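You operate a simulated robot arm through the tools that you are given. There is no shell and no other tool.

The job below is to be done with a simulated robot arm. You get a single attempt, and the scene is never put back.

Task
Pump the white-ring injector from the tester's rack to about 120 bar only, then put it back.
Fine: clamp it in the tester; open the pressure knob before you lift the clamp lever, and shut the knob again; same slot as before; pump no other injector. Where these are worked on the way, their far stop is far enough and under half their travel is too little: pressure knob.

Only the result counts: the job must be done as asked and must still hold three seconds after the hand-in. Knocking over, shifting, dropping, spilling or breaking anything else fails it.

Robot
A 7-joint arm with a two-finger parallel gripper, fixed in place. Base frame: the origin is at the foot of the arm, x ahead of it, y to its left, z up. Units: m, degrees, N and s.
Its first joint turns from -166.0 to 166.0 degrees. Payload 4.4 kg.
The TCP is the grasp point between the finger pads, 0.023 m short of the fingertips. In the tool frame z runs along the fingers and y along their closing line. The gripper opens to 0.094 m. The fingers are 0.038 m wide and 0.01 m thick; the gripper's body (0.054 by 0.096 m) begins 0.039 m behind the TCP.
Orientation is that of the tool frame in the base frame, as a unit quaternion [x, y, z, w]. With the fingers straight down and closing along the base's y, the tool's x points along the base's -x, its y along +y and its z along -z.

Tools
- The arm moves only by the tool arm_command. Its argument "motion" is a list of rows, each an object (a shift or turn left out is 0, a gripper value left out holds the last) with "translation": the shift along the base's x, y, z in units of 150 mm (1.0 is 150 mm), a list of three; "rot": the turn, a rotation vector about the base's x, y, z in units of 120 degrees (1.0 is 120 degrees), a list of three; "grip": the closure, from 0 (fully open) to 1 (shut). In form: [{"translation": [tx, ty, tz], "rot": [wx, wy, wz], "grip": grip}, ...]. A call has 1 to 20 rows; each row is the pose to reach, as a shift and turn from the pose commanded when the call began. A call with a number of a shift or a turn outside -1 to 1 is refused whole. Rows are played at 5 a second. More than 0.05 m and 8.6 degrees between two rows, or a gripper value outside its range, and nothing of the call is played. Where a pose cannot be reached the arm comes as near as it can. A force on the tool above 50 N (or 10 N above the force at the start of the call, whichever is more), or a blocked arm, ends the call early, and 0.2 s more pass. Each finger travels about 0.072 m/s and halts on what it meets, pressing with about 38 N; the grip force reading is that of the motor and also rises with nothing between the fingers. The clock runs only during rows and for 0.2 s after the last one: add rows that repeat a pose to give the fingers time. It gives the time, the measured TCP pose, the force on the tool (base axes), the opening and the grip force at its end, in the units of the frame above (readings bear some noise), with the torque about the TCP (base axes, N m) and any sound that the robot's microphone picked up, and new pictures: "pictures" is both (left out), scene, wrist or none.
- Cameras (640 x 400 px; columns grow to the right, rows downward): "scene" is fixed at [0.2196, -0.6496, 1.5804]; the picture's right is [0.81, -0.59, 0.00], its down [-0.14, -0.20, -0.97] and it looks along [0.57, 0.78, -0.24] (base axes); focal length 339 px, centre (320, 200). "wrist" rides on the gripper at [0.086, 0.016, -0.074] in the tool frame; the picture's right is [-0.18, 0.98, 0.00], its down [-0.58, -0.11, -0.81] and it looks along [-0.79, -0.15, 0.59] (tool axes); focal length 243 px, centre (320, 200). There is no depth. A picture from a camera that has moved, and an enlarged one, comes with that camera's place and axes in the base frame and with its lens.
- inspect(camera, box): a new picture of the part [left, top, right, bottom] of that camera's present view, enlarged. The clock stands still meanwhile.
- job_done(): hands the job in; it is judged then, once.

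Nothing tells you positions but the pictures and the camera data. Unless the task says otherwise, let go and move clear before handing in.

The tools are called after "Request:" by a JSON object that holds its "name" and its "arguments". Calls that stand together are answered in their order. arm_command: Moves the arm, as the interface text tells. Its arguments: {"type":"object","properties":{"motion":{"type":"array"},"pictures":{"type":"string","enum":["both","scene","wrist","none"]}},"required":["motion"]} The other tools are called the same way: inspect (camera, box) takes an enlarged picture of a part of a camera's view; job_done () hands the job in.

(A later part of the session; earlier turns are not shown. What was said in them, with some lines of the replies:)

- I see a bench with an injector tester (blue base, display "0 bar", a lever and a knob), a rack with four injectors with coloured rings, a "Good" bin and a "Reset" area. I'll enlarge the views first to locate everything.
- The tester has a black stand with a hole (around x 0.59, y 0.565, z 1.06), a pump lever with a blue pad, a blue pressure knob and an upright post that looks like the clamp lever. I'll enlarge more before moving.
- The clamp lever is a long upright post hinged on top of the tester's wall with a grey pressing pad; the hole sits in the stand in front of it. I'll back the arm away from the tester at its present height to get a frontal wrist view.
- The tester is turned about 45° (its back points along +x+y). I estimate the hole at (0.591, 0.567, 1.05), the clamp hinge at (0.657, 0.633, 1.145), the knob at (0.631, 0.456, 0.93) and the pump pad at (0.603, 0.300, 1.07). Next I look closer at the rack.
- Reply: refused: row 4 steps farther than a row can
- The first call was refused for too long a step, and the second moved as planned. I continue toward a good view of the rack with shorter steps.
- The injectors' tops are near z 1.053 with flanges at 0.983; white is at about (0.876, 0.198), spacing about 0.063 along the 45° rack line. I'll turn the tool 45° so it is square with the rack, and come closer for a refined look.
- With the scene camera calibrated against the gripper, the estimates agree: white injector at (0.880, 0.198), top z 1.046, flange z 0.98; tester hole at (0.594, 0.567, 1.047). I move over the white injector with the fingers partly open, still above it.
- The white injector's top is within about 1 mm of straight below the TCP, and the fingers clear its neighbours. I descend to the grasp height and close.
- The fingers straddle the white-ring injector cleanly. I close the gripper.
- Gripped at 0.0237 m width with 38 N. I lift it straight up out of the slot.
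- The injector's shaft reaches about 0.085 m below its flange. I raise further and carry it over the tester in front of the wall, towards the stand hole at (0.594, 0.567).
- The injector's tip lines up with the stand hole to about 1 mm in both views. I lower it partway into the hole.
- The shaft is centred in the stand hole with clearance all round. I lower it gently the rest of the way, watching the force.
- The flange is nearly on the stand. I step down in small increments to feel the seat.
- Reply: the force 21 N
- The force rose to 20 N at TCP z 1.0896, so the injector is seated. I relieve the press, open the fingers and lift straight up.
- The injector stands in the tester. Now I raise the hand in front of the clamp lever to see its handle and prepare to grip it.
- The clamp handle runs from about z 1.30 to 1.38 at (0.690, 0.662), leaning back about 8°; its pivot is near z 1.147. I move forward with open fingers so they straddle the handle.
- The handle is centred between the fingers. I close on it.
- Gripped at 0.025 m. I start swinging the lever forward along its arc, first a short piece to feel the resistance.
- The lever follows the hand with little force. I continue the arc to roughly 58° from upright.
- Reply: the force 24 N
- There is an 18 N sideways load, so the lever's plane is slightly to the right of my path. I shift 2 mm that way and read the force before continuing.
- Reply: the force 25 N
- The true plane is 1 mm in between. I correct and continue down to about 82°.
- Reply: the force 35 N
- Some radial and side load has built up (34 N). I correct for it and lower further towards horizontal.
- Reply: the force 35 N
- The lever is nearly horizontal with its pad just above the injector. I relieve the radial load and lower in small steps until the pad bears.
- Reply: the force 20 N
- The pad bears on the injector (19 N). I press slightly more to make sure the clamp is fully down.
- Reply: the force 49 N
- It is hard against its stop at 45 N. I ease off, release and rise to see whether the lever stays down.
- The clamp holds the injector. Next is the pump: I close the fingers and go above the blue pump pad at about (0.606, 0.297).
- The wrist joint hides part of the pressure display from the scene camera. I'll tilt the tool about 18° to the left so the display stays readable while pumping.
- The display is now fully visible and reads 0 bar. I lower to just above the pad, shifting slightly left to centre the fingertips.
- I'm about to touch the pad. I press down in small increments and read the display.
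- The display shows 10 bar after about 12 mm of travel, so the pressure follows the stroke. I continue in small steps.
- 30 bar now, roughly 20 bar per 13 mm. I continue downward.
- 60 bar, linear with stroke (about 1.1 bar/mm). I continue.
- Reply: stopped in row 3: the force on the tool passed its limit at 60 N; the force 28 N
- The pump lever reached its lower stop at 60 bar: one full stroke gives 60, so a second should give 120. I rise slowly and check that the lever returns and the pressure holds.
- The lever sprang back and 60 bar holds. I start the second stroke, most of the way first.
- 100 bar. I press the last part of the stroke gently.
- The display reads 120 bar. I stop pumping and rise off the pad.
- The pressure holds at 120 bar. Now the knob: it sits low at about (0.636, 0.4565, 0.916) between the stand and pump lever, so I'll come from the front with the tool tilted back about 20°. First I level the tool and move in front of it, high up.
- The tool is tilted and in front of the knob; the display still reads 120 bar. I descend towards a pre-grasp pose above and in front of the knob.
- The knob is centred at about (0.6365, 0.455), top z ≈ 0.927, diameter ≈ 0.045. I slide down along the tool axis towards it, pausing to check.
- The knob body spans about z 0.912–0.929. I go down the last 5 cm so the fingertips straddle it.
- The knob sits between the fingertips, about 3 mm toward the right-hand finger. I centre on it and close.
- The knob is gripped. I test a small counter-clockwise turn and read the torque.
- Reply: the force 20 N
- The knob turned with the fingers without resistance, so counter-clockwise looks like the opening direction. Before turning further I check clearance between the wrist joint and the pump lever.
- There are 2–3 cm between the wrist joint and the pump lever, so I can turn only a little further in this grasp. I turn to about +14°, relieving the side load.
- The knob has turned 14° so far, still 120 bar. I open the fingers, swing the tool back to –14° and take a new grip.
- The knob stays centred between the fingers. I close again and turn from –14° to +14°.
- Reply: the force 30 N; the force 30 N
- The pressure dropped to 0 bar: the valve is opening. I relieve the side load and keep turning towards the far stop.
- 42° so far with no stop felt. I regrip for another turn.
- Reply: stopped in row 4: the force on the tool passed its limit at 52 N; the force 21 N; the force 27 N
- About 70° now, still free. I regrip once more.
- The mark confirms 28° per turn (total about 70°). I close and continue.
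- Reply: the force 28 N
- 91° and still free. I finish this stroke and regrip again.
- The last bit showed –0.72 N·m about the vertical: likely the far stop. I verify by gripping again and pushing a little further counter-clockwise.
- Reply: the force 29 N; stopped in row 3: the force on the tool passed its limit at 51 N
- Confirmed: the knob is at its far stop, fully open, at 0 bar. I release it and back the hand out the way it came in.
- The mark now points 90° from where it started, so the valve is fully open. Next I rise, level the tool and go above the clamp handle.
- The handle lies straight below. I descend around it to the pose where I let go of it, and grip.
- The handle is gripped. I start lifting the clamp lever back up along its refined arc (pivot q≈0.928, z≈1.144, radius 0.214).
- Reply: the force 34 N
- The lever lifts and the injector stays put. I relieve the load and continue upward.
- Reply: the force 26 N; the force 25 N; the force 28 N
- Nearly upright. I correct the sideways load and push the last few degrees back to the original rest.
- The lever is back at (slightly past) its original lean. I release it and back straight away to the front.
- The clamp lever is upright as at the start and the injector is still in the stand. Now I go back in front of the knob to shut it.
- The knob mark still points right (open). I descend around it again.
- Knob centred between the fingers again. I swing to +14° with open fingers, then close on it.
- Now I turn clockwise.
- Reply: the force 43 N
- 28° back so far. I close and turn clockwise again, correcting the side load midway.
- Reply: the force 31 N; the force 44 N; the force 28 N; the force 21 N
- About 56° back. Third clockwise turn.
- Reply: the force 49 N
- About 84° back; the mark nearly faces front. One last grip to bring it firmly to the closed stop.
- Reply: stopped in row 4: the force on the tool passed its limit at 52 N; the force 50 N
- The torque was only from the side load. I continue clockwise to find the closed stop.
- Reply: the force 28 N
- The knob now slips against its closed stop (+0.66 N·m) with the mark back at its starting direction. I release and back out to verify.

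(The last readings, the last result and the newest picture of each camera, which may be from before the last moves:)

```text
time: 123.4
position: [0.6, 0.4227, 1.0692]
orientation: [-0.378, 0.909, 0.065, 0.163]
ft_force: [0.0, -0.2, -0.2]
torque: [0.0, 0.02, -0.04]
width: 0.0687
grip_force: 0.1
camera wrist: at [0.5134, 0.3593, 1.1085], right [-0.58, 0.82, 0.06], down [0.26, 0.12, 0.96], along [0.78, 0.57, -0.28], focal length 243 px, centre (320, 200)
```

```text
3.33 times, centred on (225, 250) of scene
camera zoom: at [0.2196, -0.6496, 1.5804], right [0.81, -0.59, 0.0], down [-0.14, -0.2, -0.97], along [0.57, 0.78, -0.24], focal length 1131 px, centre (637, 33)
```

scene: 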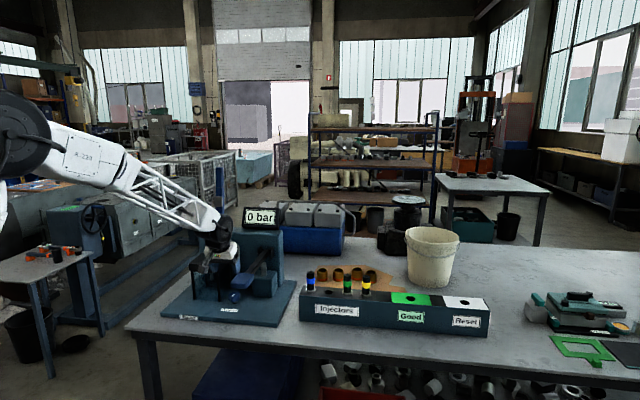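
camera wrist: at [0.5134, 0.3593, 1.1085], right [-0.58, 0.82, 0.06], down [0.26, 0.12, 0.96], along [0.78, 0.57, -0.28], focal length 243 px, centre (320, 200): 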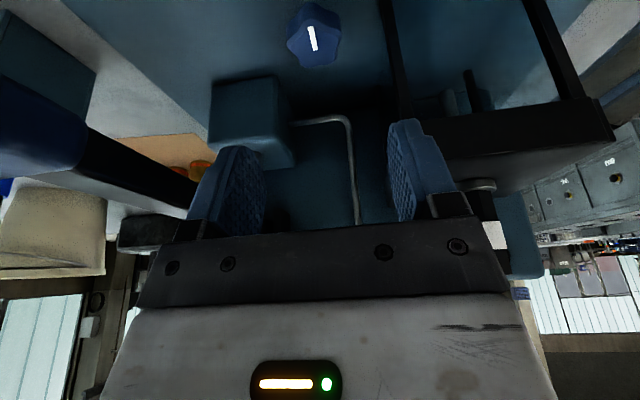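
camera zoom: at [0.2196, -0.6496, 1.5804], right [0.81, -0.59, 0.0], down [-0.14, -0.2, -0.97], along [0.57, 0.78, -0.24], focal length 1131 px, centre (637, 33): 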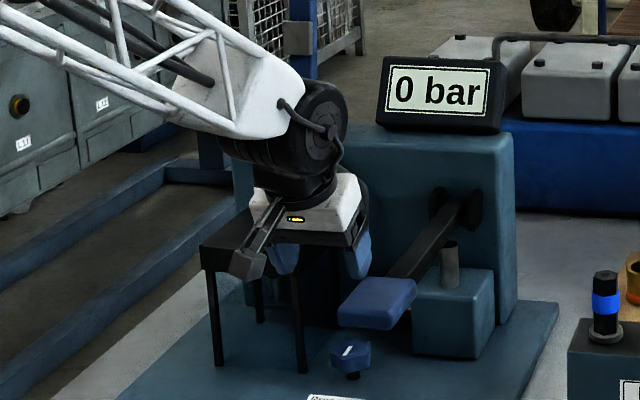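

The knob mark is exactly as at the start (shut), display 0 bar. Now I rise, level the tool and go above the injector in the stand.

Request:
{"name": "arm_command", "arguments": {"motion": [{"translation": [0, 0, 0.3]}, {"translation": [0, 0, 0.6]}, {"translation": [0, 0, 0.9]}, {"translation": [0, 0, 1.0]}, {"translation": [0, 0, 1.0]}], "pictures": "none"}}

Request:
{"name": "arm_command", "arguments": {"motion": [{"rot": [-0.04, 0.04, 0], "translation": [0, 0, 0.1], "grip": 0.2}, {"rot": [-0.08, 0.08, 0], "translation": [0, 0.15, 0.2], "grip": 0.2}, {"rot": [-0.1179, 0.1179, -0.003], "translation": [0, 0.35, 0.3], "grip": 0.2}, {"rot": [-0.1179, 0.1179, -0.003], "translation": [-0.02, 0.6, 0.3], "grip": 0.2}, {"rot": [-0.1179, 0.1179, -0.003], "translation": [-0.035, 0.8, 0.3], "grip": 0.2}, {"rot": [-0.1179, 0.1179, -0.003], "translation": [-0.035, 0.965, 0.3], "grip": 0.2}, {"rot": [-0.1179, 0.1179, -0.003], "translation": [-0.035, 0.965, 0.3], "grip": 0.2}], "pictures": "both"}}

Request:
{"name": "inspect", "arguments": {"camera": "wrist", "box": [220, 0, 420, 140]}}

Request:
{"name": "inspect", "arguments": {"camera": "scene", "box": [160, 160, 290, 310]}}

```text
time: 124.6
position: [0.5997, 0.4213, 1.2203]
orientation: [-0.378, 0.909, 0.065, 0.164]
ft_force: [0.1, -0.4, 0.2]
torque: [0.01, -0.02, -0.02]
width: 0.0686
grip_force: 0.1
```

```text
time: 126.2
position: [0.5938, 0.5698, 1.2645]
orientation: [-0.381, 0.924, -0.003, 0.003]
ft_force: [0.2, 1.0, -0.4]
torque: [0.01, 0.05, 0.0]
width: 0.0753
grip_force: 0.1
camera wrist: at [0.5217, 0.5197, 1.3375], right [-0.56, 0.83, -0.01], down [0.48, 0.33, 0.81], along [0.67, 0.45, -0.59], focal length 243 px, centre (320, 200)
```

scene: 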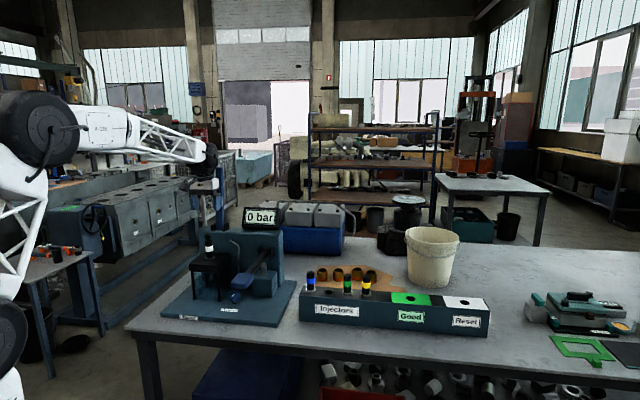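
wrist: 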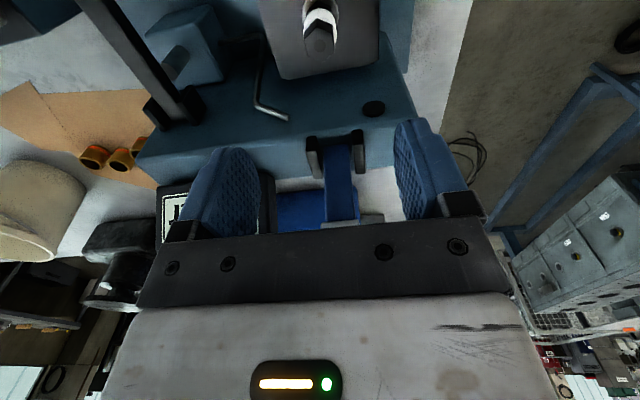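

```text
2.86 times, centred on (320, 70) of wrist
camera zoom: at [0.5217, 0.5197, 1.3375], right [-0.56, 0.83, -0.01], down [0.48, 0.33, 0.81], along [0.67, 0.45, -0.59], focal length 693 px, centre (320, 571)
```

zoom: 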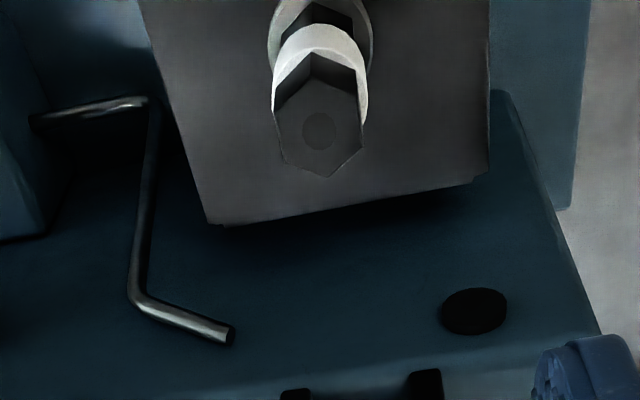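

```text
2.67 times, centred on (225, 235) of scene
camera zoom: at [0.2196, -0.6496, 1.5804], right [0.81, -0.59, 0.0], down [-0.14, -0.2, -0.97], along [0.57, 0.78, -0.24], focal length 905 px, centre (573, 107)
```

zoom: 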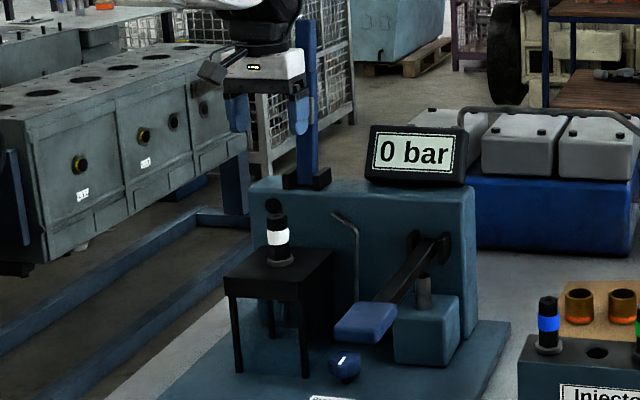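

The injector is seated as I left it. I remove a small residual tilt and descend over it.

Request:
{"name": "arm_command", "arguments": {"motion": [{"translation": [0.005, -0.019, -0.1], "rot": [0.0016, 0.0037, 0.0015]}, {"translation": [0.005, -0.019, -0.4], "rot": [0.0016, 0.0037, 0.0015]}, {"translation": [0.005, -0.019, -0.4], "rot": [0.0016, 0.0037, 0.0015]}], "pictures": "none"}}

Request:
{"name": "inspect", "arguments": {"camera": "wrist", "box": [220, 0, 420, 140]}}

```text
time: 127.0
position: [0.5957, 0.5649, 1.2038]
orientation: [-0.383, 0.924, 0.001, 0.0]
ft_force: [0.0, -0.3, 1.1]
torque: [0.0, 0.01, -0.03]
width: 0.0753
grip_force: 0.1
```

```text
2.86 times, centred on (320, 70) of wrist
camera zoom: at [0.5233, 0.5153, 1.2774], right [-0.57, 0.82, 0.0], down [0.49, 0.33, 0.81], along [0.66, 0.46, -0.59], focal length 693 px, centre (320, 571)
```

zoom: 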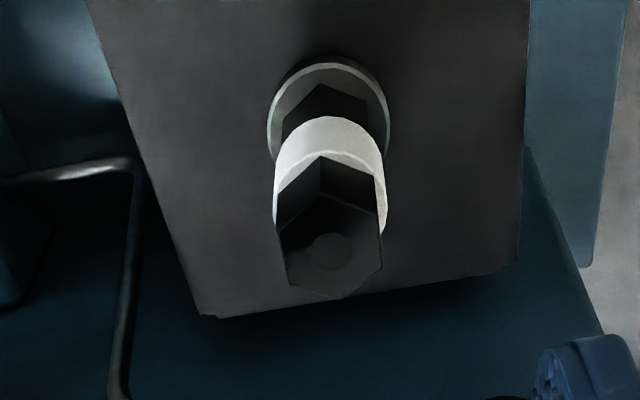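

Request:
{"name": "arm_command", "arguments": {"motion": [{"translation": [-0.005, 0.018, -0.2]}, {"translation": [-0.005, 0.018, -0.4]}, {"translation": [-0.005, 0.018, -0.6]}, {"translation": [-0.005, 0.018, -0.762]}, {"translation": [-0.005, 0.018, -0.762]}], "pictures": "none"}}

Request:
{"name": "inspect", "arguments": {"camera": "wrist", "box": [200, 60, 440, 240]}}

```text
time: 128.2
position: [0.5952, 0.5672, 1.0909]
orientation: [-0.383, 0.924, 0.001, 0.0]
ft_force: [1.0, 0.6, 0.3]
torque: [0.02, -0.03, -0.03]
width: 0.0753
grip_force: 0.0
```

```text
2.22 times, centred on (320, 150) of wrist
camera zoom: at [0.5225, 0.5182, 1.1638], right [-0.57, 0.82, 0.0], down [0.49, 0.33, 0.81], along [0.66, 0.46, -0.59], focal length 539 px, centre (320, 311)
```

zoom: 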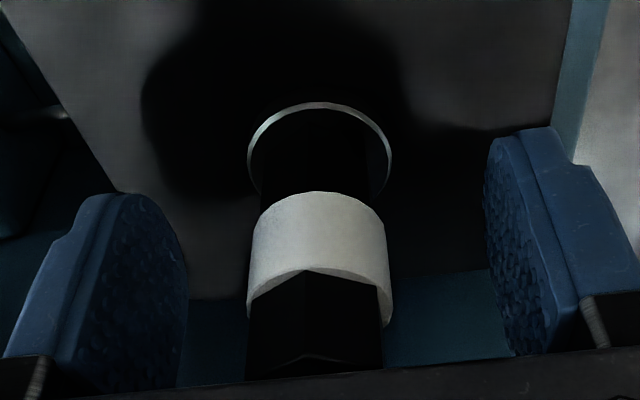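

The white injector is centred between the fingers. I close, then lift it straight up.

Request:
{"name": "arm_command", "arguments": {"motion": [{"grip": 0.5}, {"grip": 0.75}, {"grip": 1.0}, {"grip": 1.0}, {"grip": 1.0}], "pictures": "none"}}

Request:
{"name": "arm_command", "arguments": {"motion": [{"translation": [0, 0, 0.1]}, {"translation": [0, 0, 0.25]}, {"translation": [0, 0, 0.45]}, {"translation": [0, 0, 0.65]}, {"translation": [0, 0, 0.85]}, {"translation": [0, 0, 1.0]}, {"translation": [0, 0, 1.0]}], "pictures": "both"}}

Request:
{"name": "inspect", "arguments": {"camera": "wrist", "box": [220, 0, 420, 140]}}

```text
time: 129.4
position: [0.5961, 0.5667, 1.0907]
orientation: [-0.383, 0.924, 0.001, -0.001]
ft_force: [-0.1, -0.2, -0.2]
torque: [-0.01, -0.01, -0.02]
width: 0.0237
grip_force: 38.0
```

```text
time: 131.0
position: [0.594, 0.5671, 1.2401]
orientation: [-0.384, 0.923, 0.001, 0.0]
ft_force: [0.1, -0.2, -2.5]
torque: [-0.01, 0.01, 0.02]
width: 0.0239
grip_force: 38.0
camera wrist: at [0.5223, 0.5177, 1.3142], right [-0.57, 0.82, 0.0], down [0.49, 0.33, 0.81], along [0.66, 0.46, -0.59], focal length 243 px, centre (320, 200)
```

scene: 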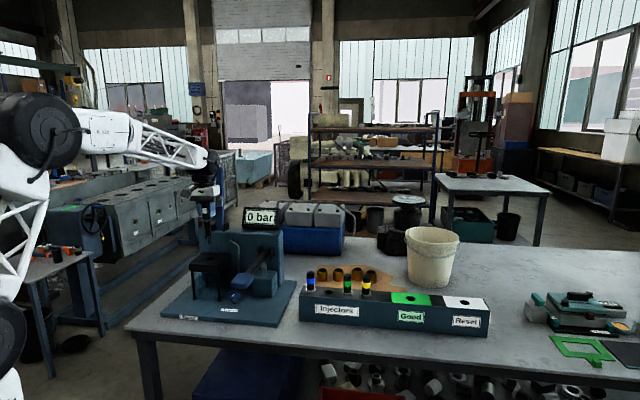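
wrist: 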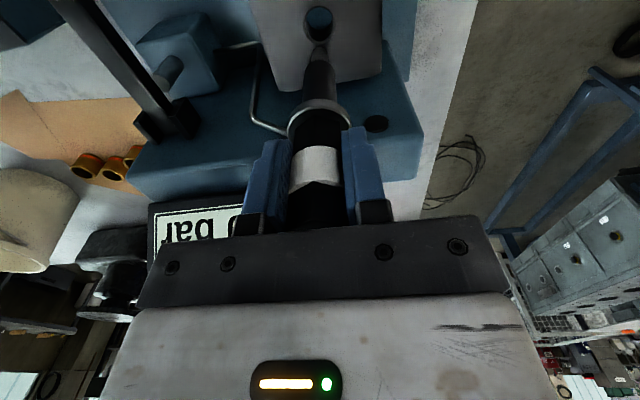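

```text
2.86 times, centred on (320, 70) of wrist
camera zoom: at [0.5223, 0.5177, 1.3142], right [-0.57, 0.82, 0.0], down [0.49, 0.33, 0.81], along [0.66, 0.46, -0.59], focal length 693 px, centre (320, 571)
```

zoom: 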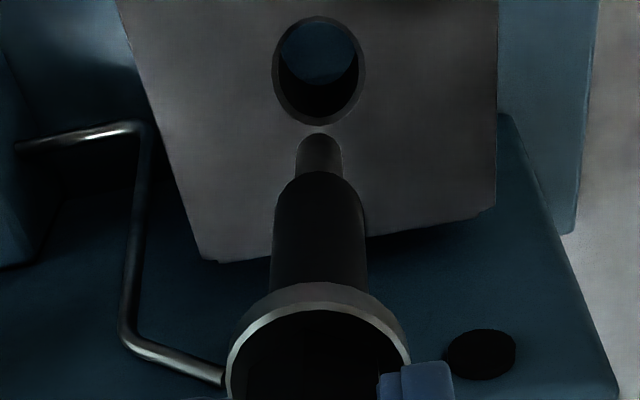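

The injector is out of the stand. I raise a little and carry it back toward the rack along the same path.

Request:
{"name": "arm_command", "arguments": {"motion": [{"translation": [0, 0, 0.13]}, {"translation": [0.158, -0.205, 0.13]}, {"translation": [0.317, -0.41, 0.13]}, {"translation": [0.475, -0.615, 0.13]}, {"translation": [0.634, -0.82, 0.13]}, {"translation": [0.634, -0.82, 0.13]}], "pictures": "none"}}

Request:
{"name": "arm_command", "arguments": {"motion": [{"translation": [0.158, -0.205, 0]}, {"translation": [0.317, -0.41, 0]}, {"translation": [0.475, -0.615, 0]}, {"translation": [0.634, -0.82, 0]}, {"translation": [0.634, -0.82, 0]}], "pictures": "none"}}

Request:
{"name": "arm_command", "arguments": {"motion": [{"translation": [0.158, -0.205, 0]}, {"translation": [0.317, -0.41, 0]}, {"translation": [0.475, -0.615, 0]}, {"translation": [0.634, -0.82, 0]}, {"translation": [0.634, -0.82, 0]}], "pictures": "both"}}

Request:
{"name": "inspect", "arguments": {"camera": "wrist", "box": [220, 0, 420, 140]}}

Request:
{"name": "inspect", "arguments": {"camera": "scene", "box": [290, 180, 390, 302]}}

```text
time: 132.4
position: [0.6909, 0.443, 1.2618]
orientation: [-0.383, 0.924, 0.001, 0.001]
ft_force: [-0.3, 0.0, -2.7]
torque: [0.01, -0.01, 0.02]
width: 0.0239
grip_force: 37.9
```

```text
time: 133.6
position: [0.7859, 0.3204, 1.2595]
orientation: [-0.383, 0.924, 0.001, 0.001]
ft_force: [-0.3, -0.6, -3.6]
torque: [0.01, 0.0, 0.01]
width: 0.0238
grip_force: 38.0
```

```text
time: 134.8
position: [0.8817, 0.1983, 1.2599]
orientation: [-0.384, 0.923, 0.001, 0.0]
ft_force: [0.7, -0.4, -2.8]
torque: [0.02, -0.03, 0.01]
width: 0.0237
grip_force: 38.4
camera wrist: at [0.8085, 0.149, 1.3334], right [-0.57, 0.82, 0.0], down [0.49, 0.33, 0.81], along [0.66, 0.46, -0.59], focal length 243 px, centre (320, 200)
```

scene: 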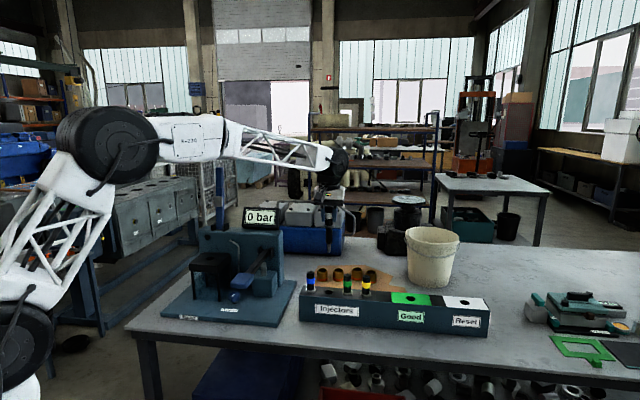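
wrist: 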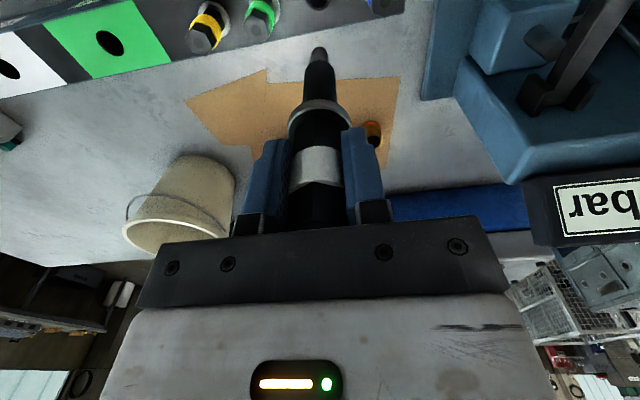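

```text
2.86 times, centred on (320, 70) of wrist
camera zoom: at [0.8085, 0.149, 1.3334], right [-0.57, 0.82, 0.0], down [0.49, 0.33, 0.81], along [0.66, 0.46, -0.59], focal length 693 px, centre (320, 571)
```

zoom: 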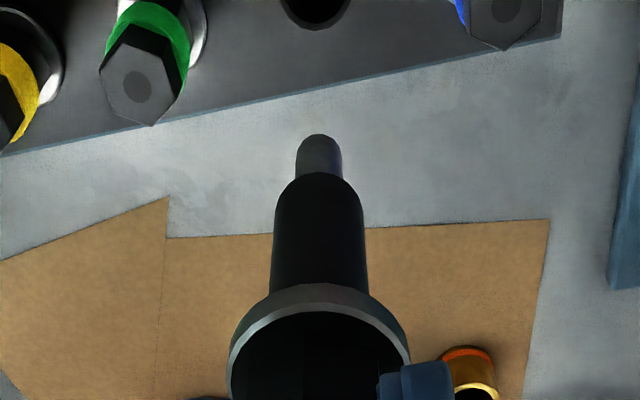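

```text
3.28 times, centred on (340, 241) of scene
camera zoom: at [0.2196, -0.6496, 1.5804], right [0.81, -0.59, 0.0], down [-0.14, -0.2, -0.97], along [0.57, 0.78, -0.24], focal length 1112 px, centre (254, 66)
```

zoom: 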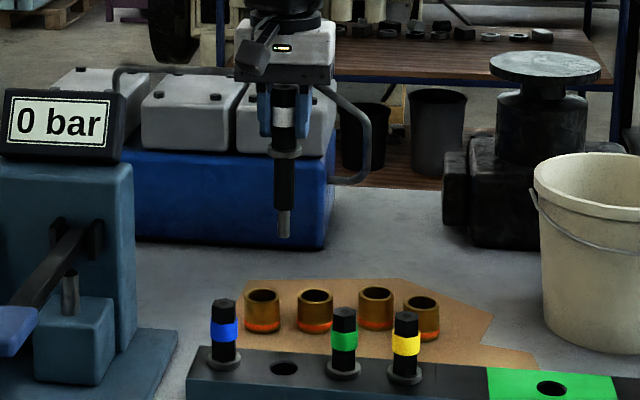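

The empty second slot is right below. I correct 2 mm and lower to the height at which I inspected the slot on the way out.

Request:
{"name": "arm_command", "arguments": {"motion": [{"translation": [-0.0133, 0, -0.2]}, {"translation": [-0.0133, 0, -0.4]}, {"translation": [-0.0133, 0, -0.61]}, {"translation": [-0.0133, 0, -0.61]}, {"translation": [-0.0133, 0, -0.61]}], "pictures": "none"}}

Request:
{"name": "inspect", "arguments": {"camera": "wrist", "box": [220, 0, 420, 140]}}

Request:
{"name": "inspect", "arguments": {"camera": "scene", "box": [290, 180, 390, 302]}}

```text
time: 136.0
position: [0.8781, 0.1996, 1.1672]
orientation: [-0.384, 0.924, 0.001, 0.0]
ft_force: [-0.9, 0.1, -2.9]
torque: [-0.04, 0.0, 0.0]
width: 0.0237
grip_force: 37.9
```

```text
2.86 times, centred on (320, 70) of wrist
camera zoom: at [0.806, 0.1502, 1.2419], right [-0.57, 0.82, 0.0], down [0.49, 0.33, 0.81], along [0.66, 0.46, -0.59], focal length 693 px, centre (320, 571)
```

zoom: 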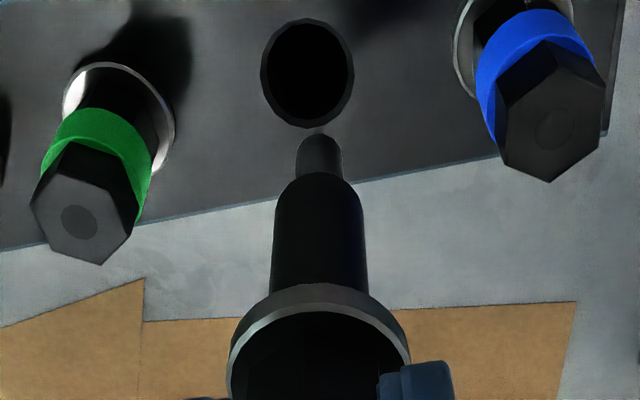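

```text
3.28 times, centred on (340, 241) of scene
camera zoom: at [0.2196, -0.6496, 1.5804], right [0.81, -0.59, 0.0], down [-0.14, -0.2, -0.97], along [0.57, 0.78, -0.24], focal length 1112 px, centre (254, 66)
```

zoom: 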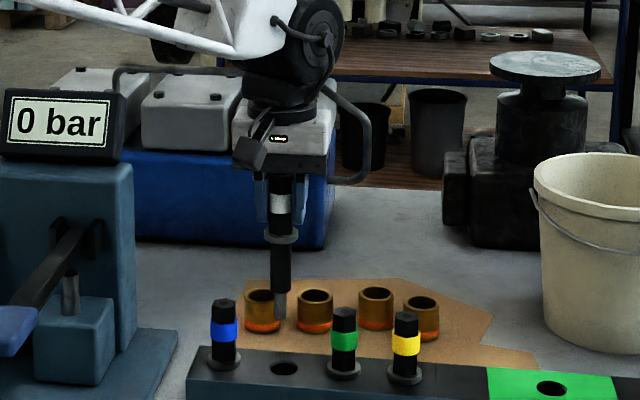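

The slot appears about 2 mm to one side compared with the lift-out picture. I correct that and lower so the tip enters the slot.

Request:
{"name": "arm_command", "arguments": {"motion": [{"translation": [0.0087, -0.0127, 0]}, {"translation": [0.0087, -0.0127, -0.15]}, {"translation": [0.0087, -0.0127, -0.35]}, {"translation": [0.0087, -0.0127, -0.5]}, {"translation": [0.0087, -0.0127, -0.5]}], "pictures": "none"}}

Request:
{"name": "inspect", "arguments": {"camera": "wrist", "box": [220, 0, 420, 140]}}

Request:
{"name": "inspect", "arguments": {"camera": "scene", "box": [290, 220, 390, 302]}}

```text
time: 137.2
position: [0.8795, 0.1974, 1.0922]
orientation: [-0.384, 0.923, 0.001, 0.0]
ft_force: [-0.6, -0.4, -2.2]
torque: [-0.04, -0.01, 0.03]
width: 0.0233
grip_force: 38.3
```

```text
2.86 times, centred on (320, 70) of wrist
camera zoom: at [0.807, 0.1477, 1.166], right [-0.57, 0.82, 0.0], down [0.49, 0.33, 0.81], along [0.66, 0.46, -0.59], focal length 693 px, centre (320, 571)
```

zoom: 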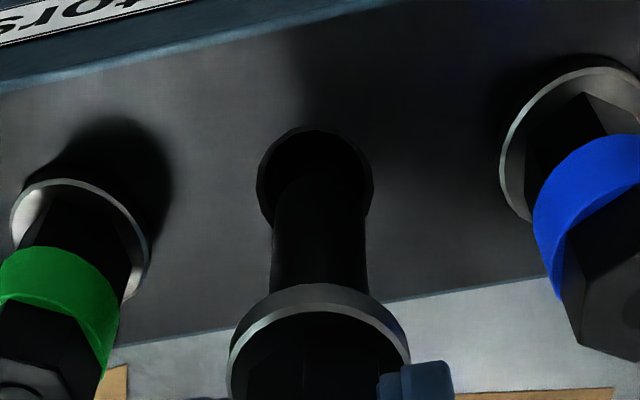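

```text
4.88 times, centred on (340, 261) of scene
camera zoom: at [0.2196, -0.6496, 1.5804], right [0.81, -0.59, 0.0], down [-0.14, -0.2, -0.97], along [0.57, 0.78, -0.24], focal length 1655 px, centre (222, -98)
```

zoom: 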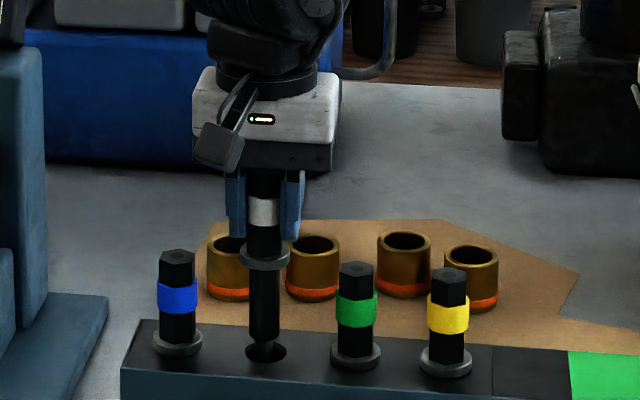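

The tip is in the slot with clearance all round. I lower further.

Request:
{"name": "arm_command", "arguments": {"motion": [{"translation": [0.002, -0.003, -0.1]}, {"translation": [0.002, -0.003, -0.22]}, {"translation": [0.002, -0.003, -0.34]}, {"translation": [0.002, -0.003, -0.43]}, {"translation": [0.002, -0.003, -0.43]}], "pictures": "none"}}

Request:
{"name": "inspect", "arguments": {"camera": "wrist", "box": [220, 20, 420, 160]}}

```text
time: 138.4
position: [0.879, 0.1971, 1.028]
orientation: [-0.384, 0.923, 0.001, 0.001]
ft_force: [-0.5, 0.4, -3.1]
torque: [0.02, 0.01, 0.01]
width: 0.0237
grip_force: 38.2
```

```text
2.86 times, centred on (320, 90) of wrist
camera zoom: at [0.807, 0.1474, 1.1023], right [-0.57, 0.82, 0.0], down [0.49, 0.33, 0.81], along [0.66, 0.46, -0.59], focal length 693 px, centre (320, 514)
```

zoom: 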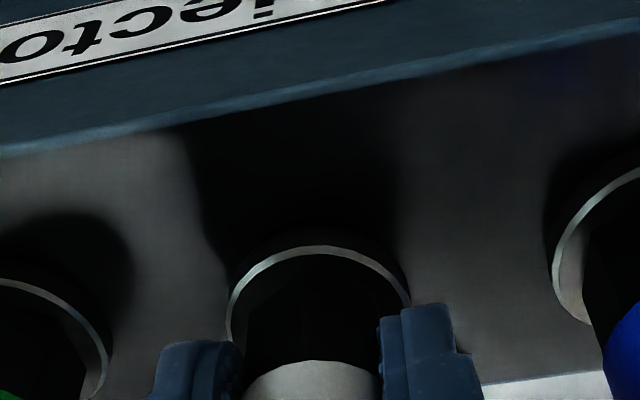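

Nearly seated. I lower the last millimetres in small steps, feeling for contact.

Request:
{"name": "arm_command", "arguments": {"motion": [{"translation": [0, 0, -0.015]}, {"translation": [0, 0, -0.03]}, {"translation": [0, 0, -0.04]}, {"translation": [0, 0, -0.04]}], "pictures": "none"}}

```text
time: 139.4
position: [0.8793, 0.1967, 1.0215]
orientation: [-0.383, 0.924, 0.001, 0.001]
ft_force: [-0.1, -0.8, -2.0]
torque: [-0.02, -0.01, -0.03]
width: 0.0234
grip_force: 38.3
```

Request:
{"name": "arm_command", "arguments": {"motion": [{"translation": [0, 0, -0.007]}, {"translation": [0, 0, -0.014]}, {"translation": [0, 0, -0.014]}], "pictures": "none"}}

```text
time: 140.2
position: [0.8808, 0.1962, 1.02]
orientation: [-0.383, 0.924, 0.001, 0.001]
ft_force: [0.0, 0.8, -2.6]
torque: [0.01, -0.01, 0.02]
width: 0.0234
grip_force: 37.8
```

Request:
{"name": "arm_command", "arguments": {"motion": [{"translation": [0, 0, -0.007]}, {"translation": [0, 0, -0.014]}, {"translation": [0, 0, -0.014]}], "pictures": "none"}}

Request:
{"name": "inspect", "arguments": {"camera": "scene", "box": [300, 260, 380, 310]}}

```text
time: 141.0
position: [0.8804, 0.1961, 1.021]
orientation: [-0.383, 0.924, 0.001, 0.001]
ft_force: [-7.0, -0.2, 26.1]
torque: [-0.38, 0.58, -0.07]
width: 0.0236
grip_force: 38.2
```

```text
8.00 times, centred on (340, 285) of scene
camera zoom: at [0.2196, -0.6496, 1.5804], right [0.81, -0.59, 0.0], down [-0.14, -0.2, -0.97], along [0.57, 0.78, -0.24], focal length 2714 px, centre (160, -480)
```

zoom: 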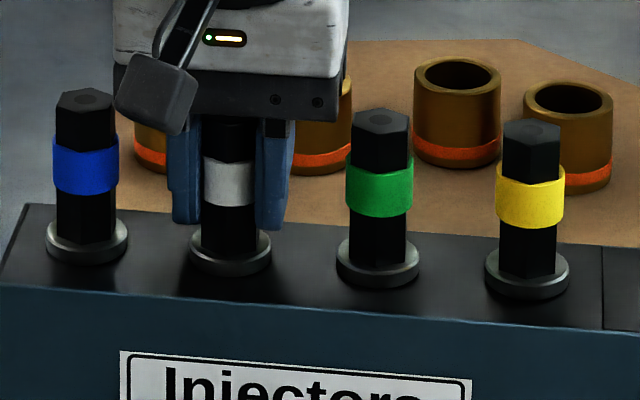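

Contact at 26 N with z 1.021: seated in its own slot. I ease off, open only as far as the neighbours allow, and rise straight up.

Request:
{"name": "arm_command", "arguments": {"motion": [{"translation": [0, 0, 0.012]}, {"translation": [0, 0, 0.012], "grip": 0.6}, {"translation": [0, 0, 0.012], "grip": 0.41}, {"translation": [0, 0, 0.012], "grip": 0.41}, {"translation": [0, 0, 0.012], "grip": 0.41}], "pictures": "wrist"}}

```text
time: 142.2
position: [0.8796, 0.1952, 1.0197]
orientation: [-0.383, 0.924, 0.002, 0.001]
ft_force: [0.4, 0.2, -0.2]
torque: [0.02, -0.01, -0.02]
width: 0.0557
grip_force: 0.1
camera wrist: at [0.8072, 0.1469, 1.0937], right [-0.57, 0.82, 0.0], down [0.49, 0.33, 0.81], along [0.66, 0.46, -0.59], focal length 243 px, centre (320, 200)
```

wrist: 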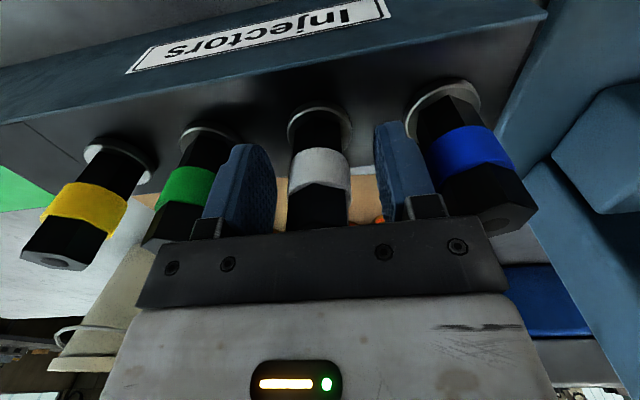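

Released cleanly. I rise straight up and away from the rack.

Request:
{"name": "arm_command", "arguments": {"motion": [{"translation": [0, 0, 0.15]}, {"translation": [0, 0, 0.35]}, {"translation": [0, 0, 0.55]}, {"translation": [0, 0, 0.8]}, {"translation": [0, 0, 1.0]}, {"translation": [-0.2, 0, 1.0]}, {"translation": [-0.5, 0, 1.0]}, {"translation": [-0.8, 0, 1.0]}, {"translation": [-0.8, 0, 1.0]}], "pictures": "both"}}

Request:
{"name": "inspect", "arguments": {"camera": "scene", "box": [290, 240, 390, 320]}}

Request:
{"name": "inspect", "arguments": {"camera": "scene", "box": [150, 150, 310, 330]}}

```text
time: 144.2
position: [0.759, 0.1968, 1.1705]
orientation: [-0.383, 0.924, 0.002, 0.001]
ft_force: [0.3, -0.3, 0.6]
torque: [0.0, -0.03, -0.01]
width: 0.0554
grip_force: 0.2
camera wrist: at [0.6865, 0.1479, 1.2436], right [-0.57, 0.82, 0.0], down [0.49, 0.33, 0.81], along [0.66, 0.46, -0.59], focal length 243 px, centre (320, 200)
```

scene: 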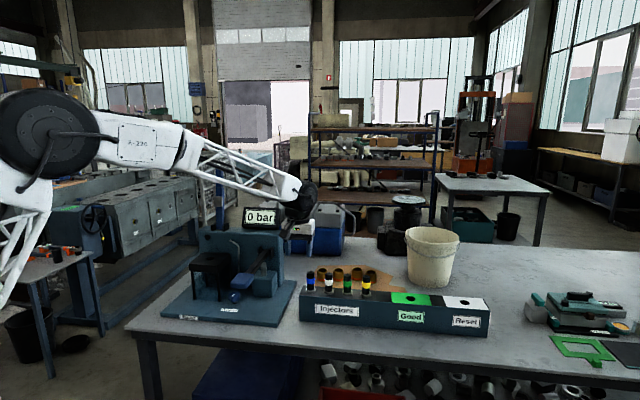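
wrist: 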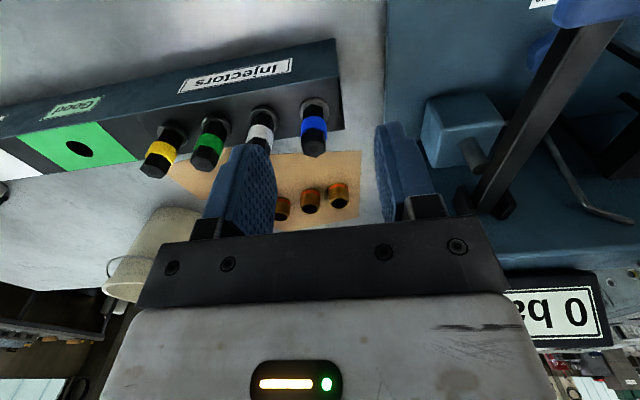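

```text
5.00 times, centred on (340, 280) of scene
camera zoom: at [0.2196, -0.6496, 1.5804], right [0.81, -0.59, 0.0], down [-0.14, -0.2, -0.97], along [0.57, 0.78, -0.24], focal length 1696 px, centre (220, -200)
```

zoom: 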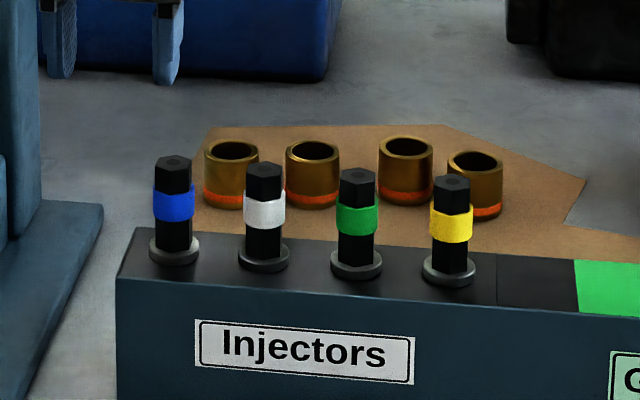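

```text
2.22 times, centred on (230, 240) of scene
camera zoom: at [0.2196, -0.6496, 1.5804], right [0.81, -0.59, 0.0], down [-0.14, -0.2, -0.97], along [0.57, 0.78, -0.24], focal length 754 px, centre (520, 111)
```

zoom: 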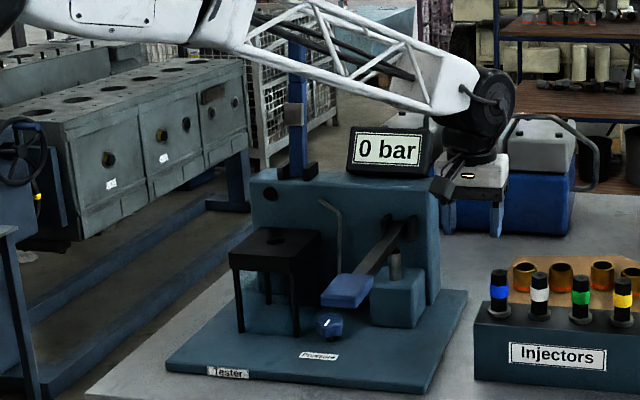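

The white injector stands flush in its own slot, the tester shows 0 bar, knob shut, clamp lever up. I move the arm further clear and take one last look.

Request:
{"name": "arm_command", "arguments": {"motion": [{"translation": [-0.2, 0, 0.2]}, {"translation": [-0.4, 0, 0.4]}, {"translation": [-0.6, 0, 0.6]}, {"translation": [-0.8, 0, 0.8]}, {"translation": [-0.8, 0, 1.0]}, {"translation": [-0.8, 0, 1.0]}, {"translation": [-0.8, 0, 1.0]}], "pictures": "scene"}}

Request:
{"name": "inspect", "arguments": {"camera": "scene", "box": [150, 150, 310, 330]}}

Request:
{"name": "inspect", "arguments": {"camera": "scene", "box": [290, 230, 500, 350]}}

```text
time: 145.8
position: [0.6412, 0.1963, 1.3203]
orientation: [-0.384, 0.923, 0.001, 0.001]
ft_force: [-0.1, -0.4, -1.1]
torque: [0.04, -0.02, -0.02]
width: 0.0556
grip_force: 0.0
```

scene: 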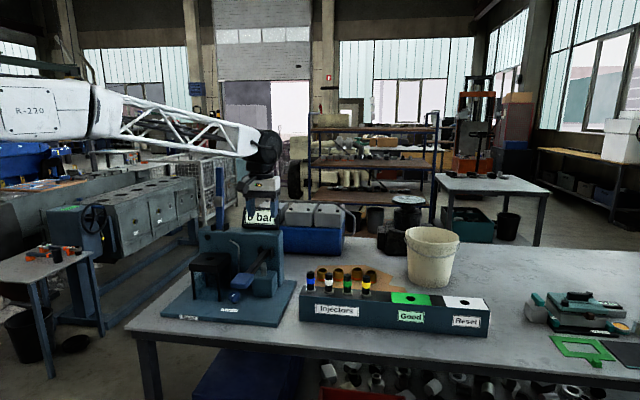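

```text
2.22 times, centred on (230, 240) of scene
camera zoom: at [0.2196, -0.6496, 1.5804], right [0.81, -0.59, 0.0], down [-0.14, -0.2, -0.97], along [0.57, 0.78, -0.24], focal length 754 px, centre (520, 111)
```

zoom: 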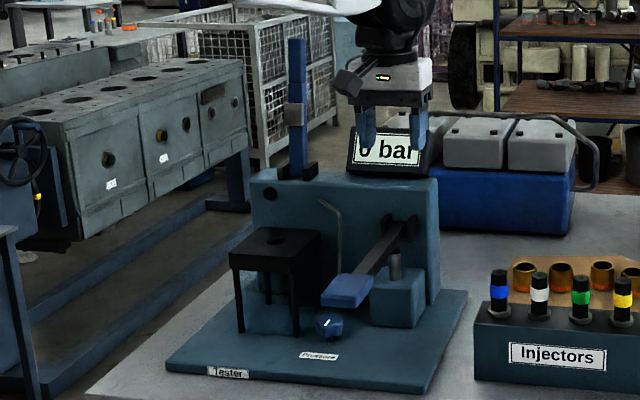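

```text
3.05 times, centred on (395, 290) of scene
camera zoom: at [0.2196, -0.6496, 1.5804], right [0.81, -0.59, 0.0], down [-0.14, -0.2, -0.97], along [0.57, 0.78, -0.24], focal length 1034 px, centre (91, -74)
```

zoom: 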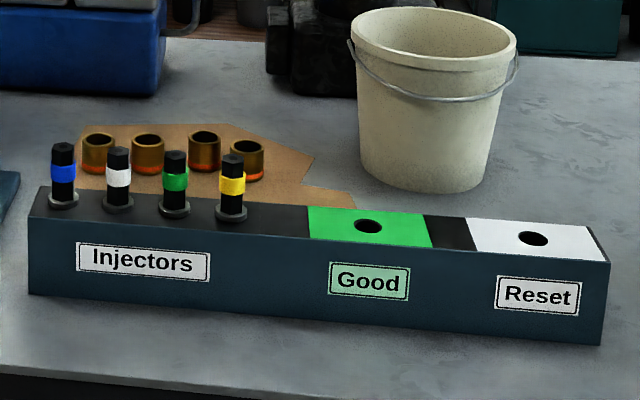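

Every item of the scene is in its original place: white injector in the second slot, clamp lever upright, knob shut, pump lever up, 0 bar, and the arm is clear with an empty gripper. I hand the job in.

Request:
{"name": "job_done", "arguments": {}}

```text
The job is handed in.
```

The white-ring injector was pumped to a displayed 120 bar in the tester and is back in its original slot, the second from the left. I handed the job in with the arm clear of the bench; I got no result back beyond confirmation of the hand-in.

- **Clamping:** the injector seated in the stand and the clamp lever was pressed down onto it until it stopped.
- **Pumping:** one full stroke gave 60 bar and most of a second brought the display to 120 bar. It held there after I let go. The display seems to step in 10s, so the true figure could be about 5 bar either side. No other injector was touched.
- **Release:** I opened the pressure knob a quarter turn to its far stop and the display fell to 0 bar. Only then did I lift the clamp lever back to its upright rest. I then shut the knob against its closed stop, with its mark back where it started.
- **Final check:** the pump lever is up. The other three injectors, the bins, the bucket and the brass caps all look unmoved in the last pictures.
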